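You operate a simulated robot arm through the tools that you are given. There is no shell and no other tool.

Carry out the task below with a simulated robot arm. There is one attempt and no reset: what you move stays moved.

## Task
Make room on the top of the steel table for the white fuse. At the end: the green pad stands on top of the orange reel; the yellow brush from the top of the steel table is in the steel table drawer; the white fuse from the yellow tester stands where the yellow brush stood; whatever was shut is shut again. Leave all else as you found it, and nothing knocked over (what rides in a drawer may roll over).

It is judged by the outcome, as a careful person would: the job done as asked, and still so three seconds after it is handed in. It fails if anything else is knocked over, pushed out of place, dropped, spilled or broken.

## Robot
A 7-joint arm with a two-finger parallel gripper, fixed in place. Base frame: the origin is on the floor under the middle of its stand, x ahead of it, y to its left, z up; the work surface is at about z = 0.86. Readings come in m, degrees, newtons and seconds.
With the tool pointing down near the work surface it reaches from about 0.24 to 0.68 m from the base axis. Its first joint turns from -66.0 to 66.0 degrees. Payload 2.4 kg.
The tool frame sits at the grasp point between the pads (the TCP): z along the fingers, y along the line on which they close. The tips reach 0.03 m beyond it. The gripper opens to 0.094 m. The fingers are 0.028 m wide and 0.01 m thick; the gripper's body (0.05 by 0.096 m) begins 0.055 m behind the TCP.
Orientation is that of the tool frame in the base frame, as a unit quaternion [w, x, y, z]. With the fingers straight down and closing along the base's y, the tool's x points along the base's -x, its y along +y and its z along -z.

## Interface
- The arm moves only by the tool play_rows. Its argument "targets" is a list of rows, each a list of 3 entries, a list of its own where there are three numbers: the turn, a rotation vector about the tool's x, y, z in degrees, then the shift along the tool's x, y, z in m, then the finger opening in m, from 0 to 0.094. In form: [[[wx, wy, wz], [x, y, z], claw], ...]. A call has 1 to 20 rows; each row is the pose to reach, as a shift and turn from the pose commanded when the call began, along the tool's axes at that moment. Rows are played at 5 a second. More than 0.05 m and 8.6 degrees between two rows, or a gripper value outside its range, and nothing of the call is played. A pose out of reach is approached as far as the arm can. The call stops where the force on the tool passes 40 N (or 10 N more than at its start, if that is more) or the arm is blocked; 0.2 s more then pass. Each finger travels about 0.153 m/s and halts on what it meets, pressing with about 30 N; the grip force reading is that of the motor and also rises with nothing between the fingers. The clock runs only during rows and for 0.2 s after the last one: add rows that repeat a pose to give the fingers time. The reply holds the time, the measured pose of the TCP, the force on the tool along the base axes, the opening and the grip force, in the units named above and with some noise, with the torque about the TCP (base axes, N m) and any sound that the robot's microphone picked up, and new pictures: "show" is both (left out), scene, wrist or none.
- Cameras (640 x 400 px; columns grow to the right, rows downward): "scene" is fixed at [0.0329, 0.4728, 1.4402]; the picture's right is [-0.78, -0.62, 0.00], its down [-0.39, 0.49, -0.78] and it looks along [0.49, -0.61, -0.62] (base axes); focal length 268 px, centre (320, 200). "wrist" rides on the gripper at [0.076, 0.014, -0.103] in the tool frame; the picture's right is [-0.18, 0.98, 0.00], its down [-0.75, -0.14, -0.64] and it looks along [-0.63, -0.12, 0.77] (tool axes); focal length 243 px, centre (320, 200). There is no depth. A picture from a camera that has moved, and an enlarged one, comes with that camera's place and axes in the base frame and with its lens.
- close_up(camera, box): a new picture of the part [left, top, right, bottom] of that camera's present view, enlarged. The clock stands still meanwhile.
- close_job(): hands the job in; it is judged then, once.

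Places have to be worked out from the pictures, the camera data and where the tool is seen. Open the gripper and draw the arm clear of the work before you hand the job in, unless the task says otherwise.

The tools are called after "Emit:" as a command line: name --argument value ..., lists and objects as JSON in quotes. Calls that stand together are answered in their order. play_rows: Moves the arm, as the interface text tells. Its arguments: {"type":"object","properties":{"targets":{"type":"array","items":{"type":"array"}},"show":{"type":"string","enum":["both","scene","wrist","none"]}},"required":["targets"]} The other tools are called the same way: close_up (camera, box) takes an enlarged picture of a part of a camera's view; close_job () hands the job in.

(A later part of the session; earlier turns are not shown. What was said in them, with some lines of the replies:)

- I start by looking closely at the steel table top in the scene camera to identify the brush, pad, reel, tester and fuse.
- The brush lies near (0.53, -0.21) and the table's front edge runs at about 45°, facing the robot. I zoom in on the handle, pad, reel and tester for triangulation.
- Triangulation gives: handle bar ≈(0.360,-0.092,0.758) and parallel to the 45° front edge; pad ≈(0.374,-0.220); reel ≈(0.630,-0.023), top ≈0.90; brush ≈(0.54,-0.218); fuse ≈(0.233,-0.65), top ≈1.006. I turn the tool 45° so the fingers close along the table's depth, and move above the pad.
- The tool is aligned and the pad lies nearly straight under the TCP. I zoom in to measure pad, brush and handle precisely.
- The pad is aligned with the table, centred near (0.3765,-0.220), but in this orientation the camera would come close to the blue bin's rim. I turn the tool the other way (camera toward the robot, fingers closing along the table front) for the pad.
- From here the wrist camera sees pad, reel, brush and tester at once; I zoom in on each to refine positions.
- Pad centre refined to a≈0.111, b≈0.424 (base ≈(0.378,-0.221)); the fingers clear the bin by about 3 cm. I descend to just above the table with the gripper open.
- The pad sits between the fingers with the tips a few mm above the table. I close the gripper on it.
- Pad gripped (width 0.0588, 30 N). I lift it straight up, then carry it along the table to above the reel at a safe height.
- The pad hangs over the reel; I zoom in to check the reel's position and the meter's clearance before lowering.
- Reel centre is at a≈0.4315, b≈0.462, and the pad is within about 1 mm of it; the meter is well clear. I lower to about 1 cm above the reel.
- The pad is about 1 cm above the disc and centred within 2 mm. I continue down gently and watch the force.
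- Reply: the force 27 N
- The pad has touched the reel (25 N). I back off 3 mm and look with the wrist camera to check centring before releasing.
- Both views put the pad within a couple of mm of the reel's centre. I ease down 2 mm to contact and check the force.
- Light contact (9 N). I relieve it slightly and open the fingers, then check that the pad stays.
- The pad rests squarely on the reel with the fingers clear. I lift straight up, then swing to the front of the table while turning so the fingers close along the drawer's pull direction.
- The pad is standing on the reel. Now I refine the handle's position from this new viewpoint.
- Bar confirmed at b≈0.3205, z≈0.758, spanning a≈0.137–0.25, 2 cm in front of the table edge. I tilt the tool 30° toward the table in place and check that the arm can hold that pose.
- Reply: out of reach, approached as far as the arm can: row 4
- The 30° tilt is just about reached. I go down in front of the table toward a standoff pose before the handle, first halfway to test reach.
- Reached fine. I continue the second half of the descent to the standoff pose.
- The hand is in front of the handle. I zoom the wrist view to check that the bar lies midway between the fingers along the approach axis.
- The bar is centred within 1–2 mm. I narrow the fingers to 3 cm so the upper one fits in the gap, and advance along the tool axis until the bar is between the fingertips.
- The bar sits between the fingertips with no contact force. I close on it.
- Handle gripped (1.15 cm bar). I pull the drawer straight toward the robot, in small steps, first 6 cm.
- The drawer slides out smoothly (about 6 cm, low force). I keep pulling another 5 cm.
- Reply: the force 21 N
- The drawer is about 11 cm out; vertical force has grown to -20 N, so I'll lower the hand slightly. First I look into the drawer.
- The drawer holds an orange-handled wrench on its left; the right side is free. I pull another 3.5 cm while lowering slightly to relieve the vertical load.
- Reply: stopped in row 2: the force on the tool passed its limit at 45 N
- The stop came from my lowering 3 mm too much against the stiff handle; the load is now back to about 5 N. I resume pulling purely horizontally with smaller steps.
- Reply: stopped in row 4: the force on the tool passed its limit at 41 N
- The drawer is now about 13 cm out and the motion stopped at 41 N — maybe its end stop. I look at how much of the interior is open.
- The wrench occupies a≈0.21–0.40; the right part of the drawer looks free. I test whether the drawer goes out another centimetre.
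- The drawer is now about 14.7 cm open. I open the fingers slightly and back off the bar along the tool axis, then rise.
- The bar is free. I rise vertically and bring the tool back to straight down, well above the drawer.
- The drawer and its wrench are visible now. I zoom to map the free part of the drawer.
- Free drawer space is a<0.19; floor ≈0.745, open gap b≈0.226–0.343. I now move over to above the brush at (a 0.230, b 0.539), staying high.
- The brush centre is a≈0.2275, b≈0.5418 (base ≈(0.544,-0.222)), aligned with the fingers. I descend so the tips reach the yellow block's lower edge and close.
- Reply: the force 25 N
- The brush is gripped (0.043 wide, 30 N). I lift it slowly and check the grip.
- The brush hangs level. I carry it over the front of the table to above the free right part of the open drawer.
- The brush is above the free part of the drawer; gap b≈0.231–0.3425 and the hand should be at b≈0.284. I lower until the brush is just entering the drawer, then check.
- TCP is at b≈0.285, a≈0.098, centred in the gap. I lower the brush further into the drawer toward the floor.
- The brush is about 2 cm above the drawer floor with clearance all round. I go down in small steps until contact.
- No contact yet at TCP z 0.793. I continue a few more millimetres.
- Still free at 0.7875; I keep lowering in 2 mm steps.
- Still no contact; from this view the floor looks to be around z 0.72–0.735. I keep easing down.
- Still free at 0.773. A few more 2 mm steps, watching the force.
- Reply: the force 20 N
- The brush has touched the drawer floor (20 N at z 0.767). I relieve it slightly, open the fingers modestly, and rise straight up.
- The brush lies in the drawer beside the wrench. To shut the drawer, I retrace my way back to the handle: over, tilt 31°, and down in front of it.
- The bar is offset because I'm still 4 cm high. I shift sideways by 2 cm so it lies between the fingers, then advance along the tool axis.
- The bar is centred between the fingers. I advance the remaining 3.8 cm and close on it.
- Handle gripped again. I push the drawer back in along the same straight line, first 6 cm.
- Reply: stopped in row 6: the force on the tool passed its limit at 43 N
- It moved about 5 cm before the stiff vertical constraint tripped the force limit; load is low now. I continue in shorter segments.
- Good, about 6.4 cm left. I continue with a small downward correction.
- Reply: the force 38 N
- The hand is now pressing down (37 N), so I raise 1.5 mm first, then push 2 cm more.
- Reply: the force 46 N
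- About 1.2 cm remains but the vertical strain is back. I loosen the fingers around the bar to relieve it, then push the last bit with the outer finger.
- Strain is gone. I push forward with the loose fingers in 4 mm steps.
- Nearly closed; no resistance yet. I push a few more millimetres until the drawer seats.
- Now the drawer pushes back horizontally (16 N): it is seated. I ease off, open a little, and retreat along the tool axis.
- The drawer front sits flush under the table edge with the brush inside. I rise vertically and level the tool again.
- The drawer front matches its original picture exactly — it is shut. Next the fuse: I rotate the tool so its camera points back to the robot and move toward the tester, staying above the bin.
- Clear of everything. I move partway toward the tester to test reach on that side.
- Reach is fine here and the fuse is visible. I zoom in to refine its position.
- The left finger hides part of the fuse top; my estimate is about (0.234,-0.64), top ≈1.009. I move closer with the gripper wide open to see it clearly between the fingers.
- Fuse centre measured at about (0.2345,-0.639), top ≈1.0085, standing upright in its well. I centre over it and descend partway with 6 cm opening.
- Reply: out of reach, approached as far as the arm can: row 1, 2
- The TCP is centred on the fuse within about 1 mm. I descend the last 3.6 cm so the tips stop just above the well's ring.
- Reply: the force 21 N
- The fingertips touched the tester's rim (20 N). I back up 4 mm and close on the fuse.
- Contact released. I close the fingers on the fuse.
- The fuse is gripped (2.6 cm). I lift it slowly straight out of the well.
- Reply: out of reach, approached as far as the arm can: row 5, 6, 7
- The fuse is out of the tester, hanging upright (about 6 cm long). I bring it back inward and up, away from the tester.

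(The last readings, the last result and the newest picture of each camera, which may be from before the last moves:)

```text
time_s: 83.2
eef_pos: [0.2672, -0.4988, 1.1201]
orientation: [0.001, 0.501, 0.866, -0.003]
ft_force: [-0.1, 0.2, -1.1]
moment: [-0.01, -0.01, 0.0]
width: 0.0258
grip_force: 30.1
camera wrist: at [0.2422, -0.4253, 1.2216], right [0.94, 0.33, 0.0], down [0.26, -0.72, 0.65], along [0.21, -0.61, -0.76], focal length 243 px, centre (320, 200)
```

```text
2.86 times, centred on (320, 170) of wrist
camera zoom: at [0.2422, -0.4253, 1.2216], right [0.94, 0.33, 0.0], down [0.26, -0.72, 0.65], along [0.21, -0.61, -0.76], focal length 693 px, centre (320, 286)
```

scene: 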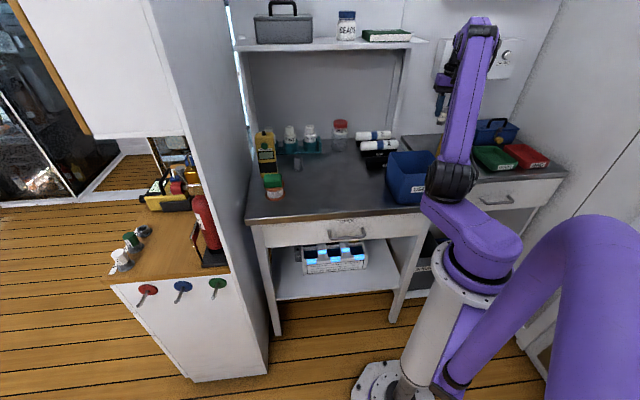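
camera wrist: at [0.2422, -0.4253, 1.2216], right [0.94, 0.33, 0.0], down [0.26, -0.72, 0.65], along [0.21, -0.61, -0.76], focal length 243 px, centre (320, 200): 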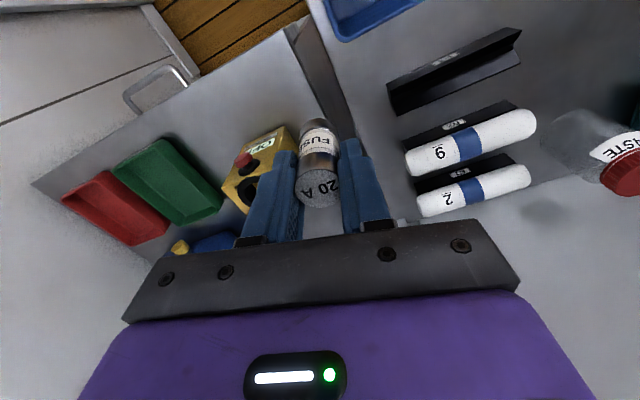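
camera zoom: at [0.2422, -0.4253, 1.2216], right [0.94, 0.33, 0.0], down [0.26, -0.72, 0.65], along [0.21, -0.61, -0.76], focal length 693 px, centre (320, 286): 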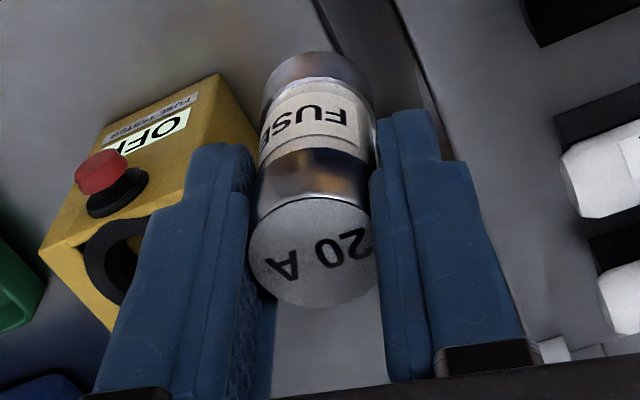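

The fuse's lower end is about 6 cm below the TCP, upright. I carry it along the table at safe height to above the spot where the brush stood, (0.544,-0.222).

Emit:
play_rows --targets '[[[0, 0, 0], [0.0101, 0.0378, 0], 0.015], [[0, 0, 0], [0.0203, 0.0756, 0], 0.015], [[0, 0, 0], [0.0304, 0.1134, 0], 0.015], [[0, 0, 0], [0.0405, 0.1512, 0], 0.015], [[0, 0, 0], [0.0507, 0.189, 0], 0.015], [[0, 0, 0], [0.0608, 0.2269, 0], 0.015], [[0, 0, 0], [0.0709, 0.2647, 0], 0.015], [[0, 0, 0], [0.081, 0.3025, 0], 0.015], [[0, 0, 0], [0.0912, 0.3403, 0], 0.015], [[0, 0, 0], [0.1013, 0.3781, 0], 0.015], [[0, 0, 0], [0.1013, 0.3781, 0], 0.015]]' --show "both"

Emit:
close_up --camera "scene" --box '[280, 80, 380, 200]'

```text
time_s: 85.6
eef_pos: [0.5478, -0.2219, 1.1163]
orientation: [-0.001, 0.5, 0.866, -0.004]
ft_force: [-1.1, 0.0, -0.5]
moment: [0.02, 0.0, 0.02]
width: 0.0256
grip_force: 30.5
camera wrist: at [0.5212, -0.1483, 1.2183], right [0.94, 0.33, 0.0], down [0.26, -0.72, 0.65], along [0.21, -0.61, -0.76], focal length 243 px, centre (320, 200)
```

scene: 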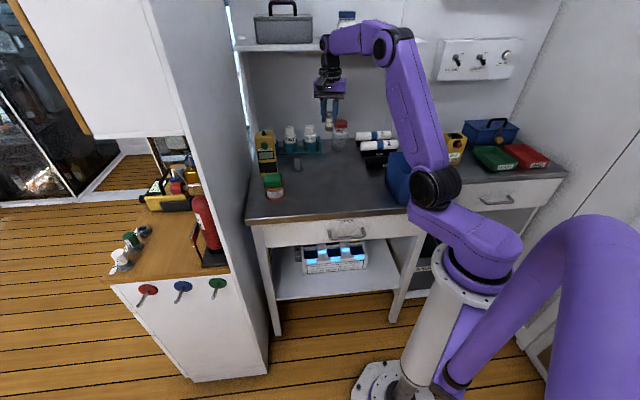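
wrist: 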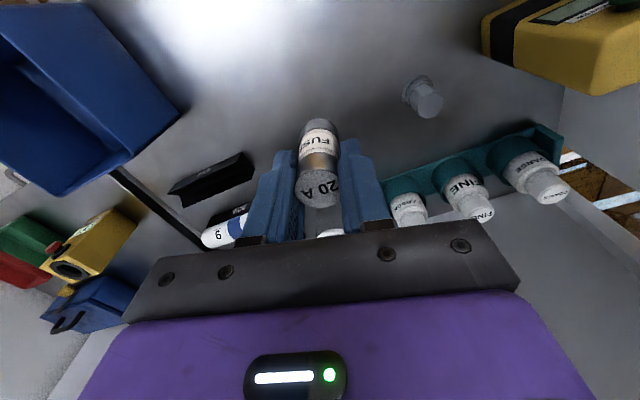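

```text
3.33 times, centred on (330, 140) of scene
camera zoom: at [0.0329, 0.4728, 1.4402], right [-0.78, -0.62, 0.0], down [-0.39, 0.49, -0.78], along [0.49, -0.61, -0.62], focal length 895 px, centre (287, 400)
```

zoom: 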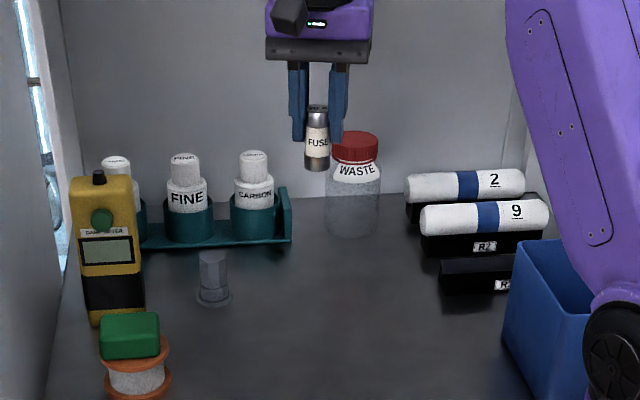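

The brush's former spot is empty and the fuse hangs above it (3 mm off, which I correct). I descend to about 1.5 cm above the table.

Emit:
play_rows --targets '[[[0, 0, 0], [0.001, -0.0029, 0.035], 0.015], [[0, 0, 0], [0.001, -0.0029, 0.07], 0.015], [[0, 0, 0], [0.001, -0.0029, 0.105], 0.015], [[0, 0, 0], [0.001, -0.0029, 0.14], 0.015], [[0, 0, 0], [0.001, -0.0029, 0.165], 0.015], [[0, 0, 0], [0.001, -0.0029, 0.18], 0.015], [[0, 0, 0], [0.001, -0.0029, 0.18], 0.015]]' --show "both"

Emit:
close_up --camera "scene" --box '[290, 120, 370, 200]'

```text
time_s: 87.2
eef_pos: [0.5426, -0.2253, 0.9332]
orientation: [0.001, 0.5, 0.866, -0.002]
ft_force: [0.8, 0.3, -0.8]
moment: [0.02, 0.01, 0.03]
width: 0.0257
grip_force: 30.7
camera wrist: at [0.5163, -0.1509, 1.0367], right [0.94, 0.33, 0.0], down [0.26, -0.72, 0.65], along [0.21, -0.61, -0.76], focal length 243 px, centre (320, 200)
```

scene: 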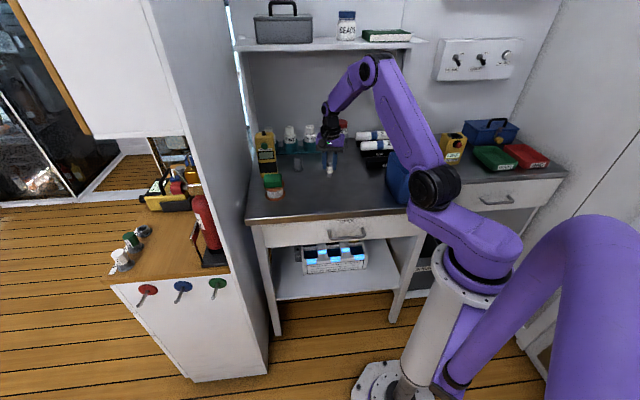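
wrist: 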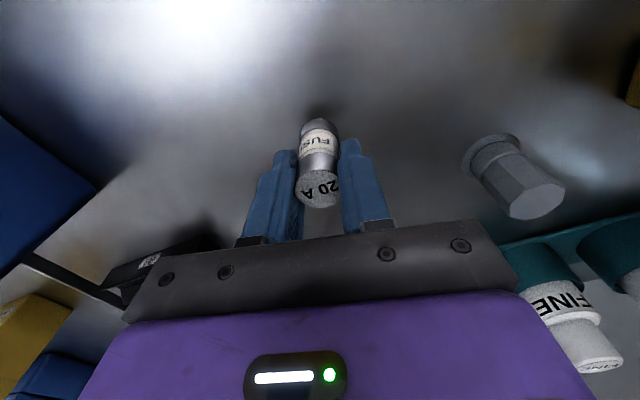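

```text
5.00 times, centred on (330, 160) of scene
camera zoom: at [0.0329, 0.4728, 1.4402], right [-0.78, -0.62, 0.0], down [-0.39, 0.49, -0.78], along [0.49, -0.61, -0.62], focal length 1342 px, centre (270, 400)
```

zoom: 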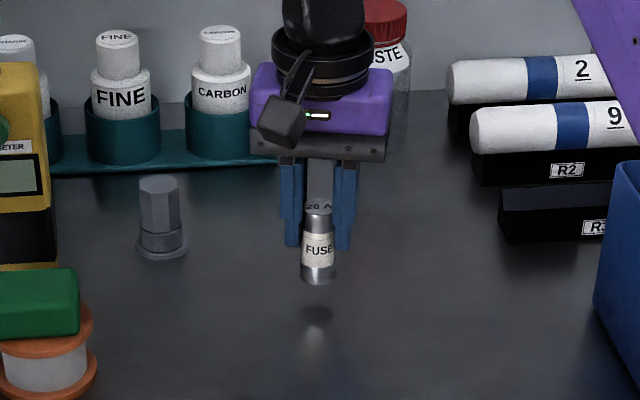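

The fuse is about 1.3 cm above the table. I correct 2–3 mm sideways and lower gently, watching the force.

Emit:
play_rows --targets '[[[0, 0, 0], [0.0008, 0.0027, 0.003], 0.015], [[0, 0, 0], [0.0008, 0.0027, 0.006], 0.015], [[0, 0, 0], [0.0008, 0.0027, 0.008], 0.015], [[0, 0, 0], [0.0008, 0.0027, 0.01], 0.015], [[0, 0, 0], [0.0008, 0.0027, 0.01], 0.015]]' --show "none"

Emit:
close_up --camera "scene" --box '[300, 145, 360, 190]'

```text
time_s: 88.4
eef_pos: [0.5447, -0.2233, 0.9254]
orientation: [0.001, 0.5, 0.866, -0.002]
ft_force: [0.4, 0.4, -0.5]
moment: [-0.03, 0.01, -0.01]
width: 0.0258
grip_force: 30.0
```

```text
8.89 times, centred on (330, 168) of scene
camera zoom: at [0.0329, 0.4728, 1.4402], right [-0.78, -0.62, 0.0], down [-0.39, 0.49, -0.78], along [0.49, -0.61, -0.62], focal length 2386 px, centre (231, 489)
```

zoom: 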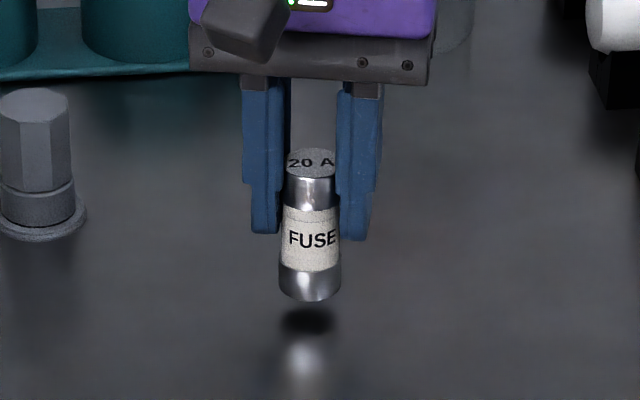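

No contact yet, a small gap remains above the shadow. I continue down 1 mm-scale.

Emit:
play_rows --targets '[[[0, 0, 0], [0, 0, 0.0015], 0.015], [[0, 0, 0], [0, 0, 0.003], 0.015], [[0, 0, 0], [0, 0, 0.0045], 0.015], [[0, 0, 0], [0, 0, 0.0045], 0.015]]' --show "none"

```text
time_s: 89.4
eef_pos: [0.5443, -0.2233, 0.9199]
orientation: [0.001, 0.5, 0.866, -0.003]
ft_force: [0.2, -0.2, -1.9]
moment: [0.01, 0.01, -0.01]
width: 0.0258
grip_force: 29.7
```

Emit:
play_rows --targets '[[[0, 0, 0], [0, 0, 0.0015], 0.015], [[0, 0, 0], [0, 0, 0.003], 0.015], [[0, 0, 0], [0, 0, 0.003], 0.015]]' --show "none"

Emit:
close_up --camera "scene" --box '[300, 145, 360, 190]'

```text
time_s: 90.2
eef_pos: [0.545, -0.2232, 0.9165]
orientation: [0.0, 0.5, 0.866, -0.002]
ft_force: [0.3, 0.7, -1.8]
moment: [0.0, 0.01, 0.02]
width: 0.0257
grip_force: 29.9
```

```text
8.89 times, centred on (330, 168) of scene
camera zoom: at [0.0329, 0.4728, 1.4402], right [-0.78, -0.62, 0.0], down [-0.39, 0.49, -0.78], along [0.49, -0.61, -0.62], focal length 2386 px, centre (231, 489)
```

zoom: 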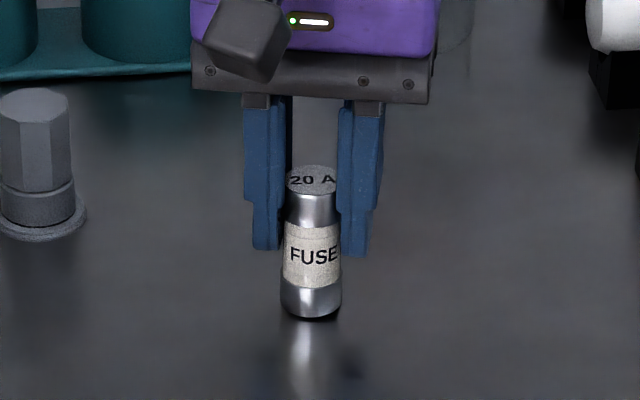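

The reading shows no contact yet at z 0.9165, but the picture shows the fuse only a millimetre or two above its reflection. I keep lowering in 1 mm steps.

Emit:
play_rows --targets '[[[0, 0, 0], [0, 0, 0.001], 0.015], [[0, 0, 0], [0, 0, 0.002], 0.015], [[0, 0, 0], [0, 0, 0.002], 0.015]]' --show "none"

```text
time_s: 91.0
eef_pos: [0.5428, -0.2228, 0.9161]
orientation: [0.001, 0.5, 0.866, -0.002]
ft_force: [-3.1, 1.0, 9.2]
moment: [0.01, 0.12, -0.01]
width: 0.0258
grip_force: 29.8
```

The fuse has touched the table (9 N). I relieve slightly and open the fingers slowly.

Emit:
play_rows --targets '[[[0, 0, 0], [0, 0, -0.0008], 0.015], [[0, 0, 0], [0, 0, -0.0008], 0.015], [[0, 0, 0], [0, 0, -0.0008], 0.026], [[0, 0, 0], [0, 0, -0.0008], 0.03], [[0, 0, 0], [0, 0, -0.0008], 0.036], [[0, 0, 0], [0, 0, -0.0008], 0.044], [[0, 0, 0], [0, 0, -0.0008], 0.05], [[0, 0, 0], [0, 0, -0.0008], 0.05]]' --show "wrist"

Emit:
close_up --camera "scene" --box '[300, 145, 360, 190]'

Emit:
close_up --camera "wrist" --box '[220, 80, 420, 240]'

```text
time_s: 92.8
eef_pos: [0.5442, -0.2233, 0.9163]
orientation: [0.001, 0.501, 0.866, -0.002]
ft_force: [0.4, 0.6, -0.9]
moment: [0.02, 0.02, 0.01]
width: 0.05
grip_force: 0.1
camera wrist: at [0.518, -0.1499, 1.0191], right [0.94, 0.33, 0.0], down [0.26, -0.72, 0.65], along [0.21, -0.61, -0.76], focal length 243 px, centre (320, 200)
```

wrist: 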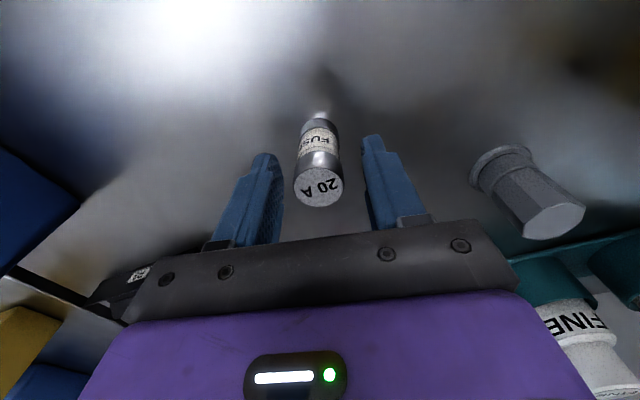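

```text
8.89 times, centred on (330, 168) of scene
camera zoom: at [0.0329, 0.4728, 1.4402], right [-0.78, -0.62, 0.0], down [-0.39, 0.49, -0.78], along [0.49, -0.61, -0.62], focal length 2386 px, centre (231, 489)
```

zoom: 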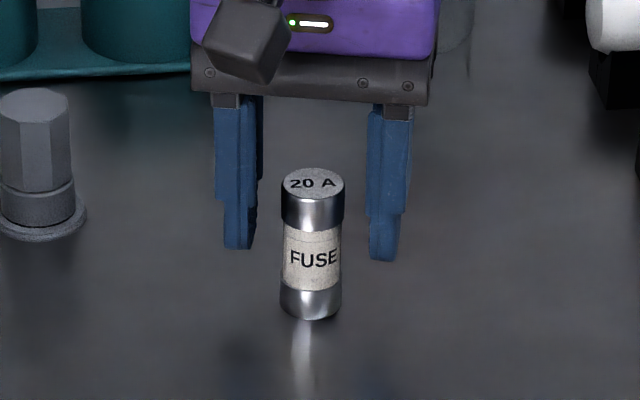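

```text
2.50 times, centred on (320, 160) of wrist
camera zoom: at [0.518, -0.1499, 1.0191], right [0.94, 0.33, 0.0], down [0.26, -0.72, 0.65], along [0.21, -0.61, -0.76], focal length 606 px, centre (320, 300)
```

zoom: 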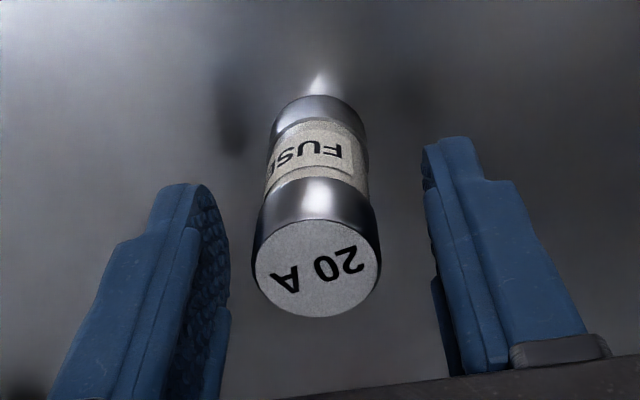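

The fuse stands upright on its own at the brush's old spot. I lift straight up and then withdraw toward the arm's starting area.

Emit:
play_rows --targets '[[[0, 0, 0], [0, 0, -0.01], 0.05], [[0, 0, 0], [0, 0, -0.03], 0.05], [[0, 0, 0], [0, 0, -0.06], 0.05], [[0, 0, 0], [0, 0, -0.1], 0.05], [[0, 0, 0], [0, 0, -0.14], 0.06], [[0, 0, 0], [0, 0, -0.18], 0.07], [[0, 0, 0], [0.03, -0.02, -0.21], 0.08], [[0, 0, 0], [0.06, -0.045, -0.23], 0.09], [[0, 0, 0], [0.09, -0.07, -0.25], 0.09], [[0, 0, 0], [0.12, -0.1, -0.27], 0.09], [[0, 0, 0], [0.14, -0.135, -0.29], 0.09], [[0, 0, 0], [0.155, -0.17, -0.3], 0.09], [[0, 0, 0], [0.155, -0.19, -0.3], 0.09], [[0, 0, 0], [0.155, -0.19, -0.3], 0.09]]' --show "both"

Emit:
close_up --camera "scene" --box '[240, 110, 400, 210]'

Emit:
close_up --camera "scene" --box '[380, 100, 580, 225]'

Emit:
close_up --camera "scene" --box '[240, 180, 460, 318]'

```text
time_s: 95.8
eef_pos: [0.3025, -0.1825, 1.2178]
orientation: [0.0, 0.499, 0.866, -0.003]
ft_force: [0.2, 1.2, 0.4]
moment: [-0.04, -0.02, 0.05]
width: 0.0897
grip_force: 0.1
camera wrist: at [0.2763, -0.1094, 1.32], right [0.94, 0.33, 0.0], down [0.26, -0.72, 0.65], along [0.21, -0.61, -0.76], focal length 243 px, centre (320, 200)
```

scene: 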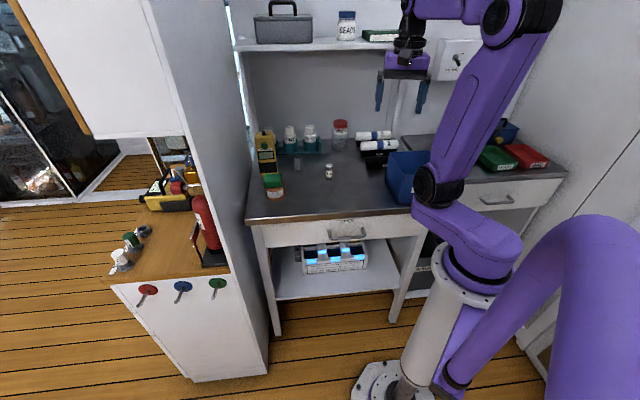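
wrist: 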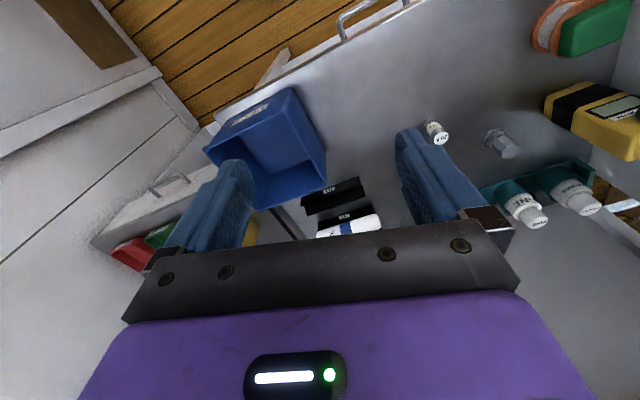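

```text
4.00 times, centred on (320, 160) of scene
camera zoom: at [0.0329, 0.4728, 1.4402], right [-0.78, -0.62, 0.0], down [-0.39, 0.49, -0.78], along [0.49, -0.61, -0.62], focal length 1074 px, centre (320, 360)
```

zoom: 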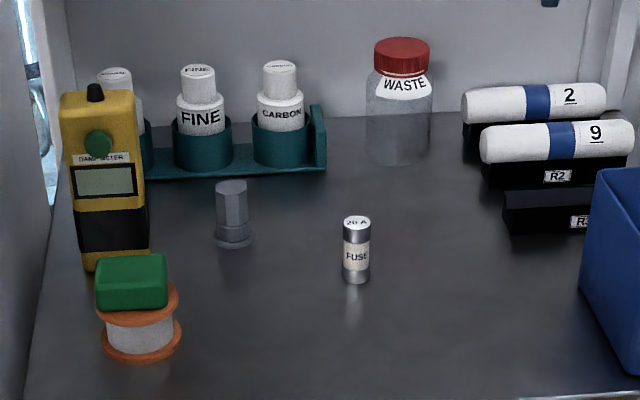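

```text
3.20 times, centred on (480, 162) of scene
camera zoom: at [0.0329, 0.4728, 1.4402], right [-0.78, -0.62, 0.0], down [-0.39, 0.49, -0.78], along [0.49, -0.61, -0.62], focal length 859 px, centre (-192, 320)
```

zoom: 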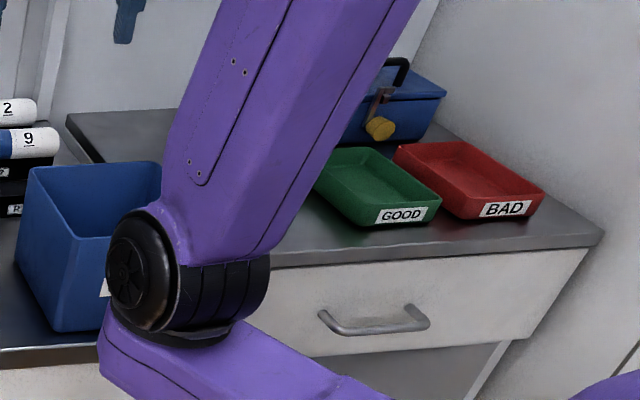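

```text
2.90 times, centred on (350, 249) of scene
camera zoom: at [0.0329, 0.4728, 1.4402], right [-0.78, -0.62, 0.0], down [-0.39, 0.49, -0.78], along [0.49, -0.61, -0.62], focal length 778 px, centre (233, 58)
```

zoom: 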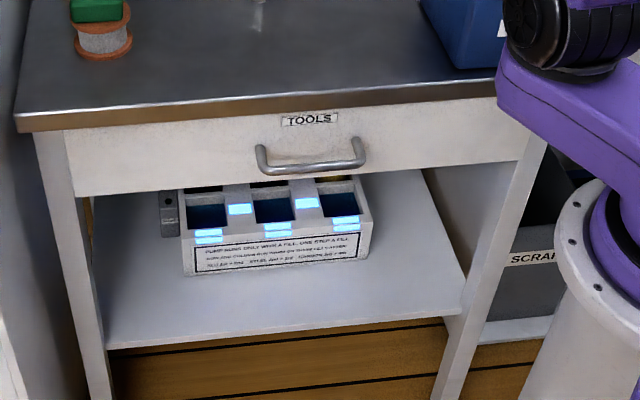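

Everything checks out: the pad is on the reel, the fuse stands where the brush stood, and the drawer is flush shut with the brush inside. The tester and the other items are unmoved. The gripper is open and the arm is clear, so I hand the job in.

Emit:
close_job

```text
The job is handed in.
```

I finished the job and handed it in. The last pictures showed everything as you asked:

- **Green pad:** it stands on top of the orange reel, centred to within a few millimetres.
- **Yellow brush:** it lies flat in the steel table drawer, on the right-hand side, clear of the wrench that was already there.
- **Drawer:** it is shut again. The front and handle match the pictures taken before I opened it.
- **White fuse:** it came out of the yellow tester and stands upright where the brush was.

I saw nothing else knocked over or moved. The fingertips pressed lightly on the tester's rim (about 20 N) while I lined up on the fuse, but the tester did not shift. The arm is drawn back clear of the work, with the gripper open.
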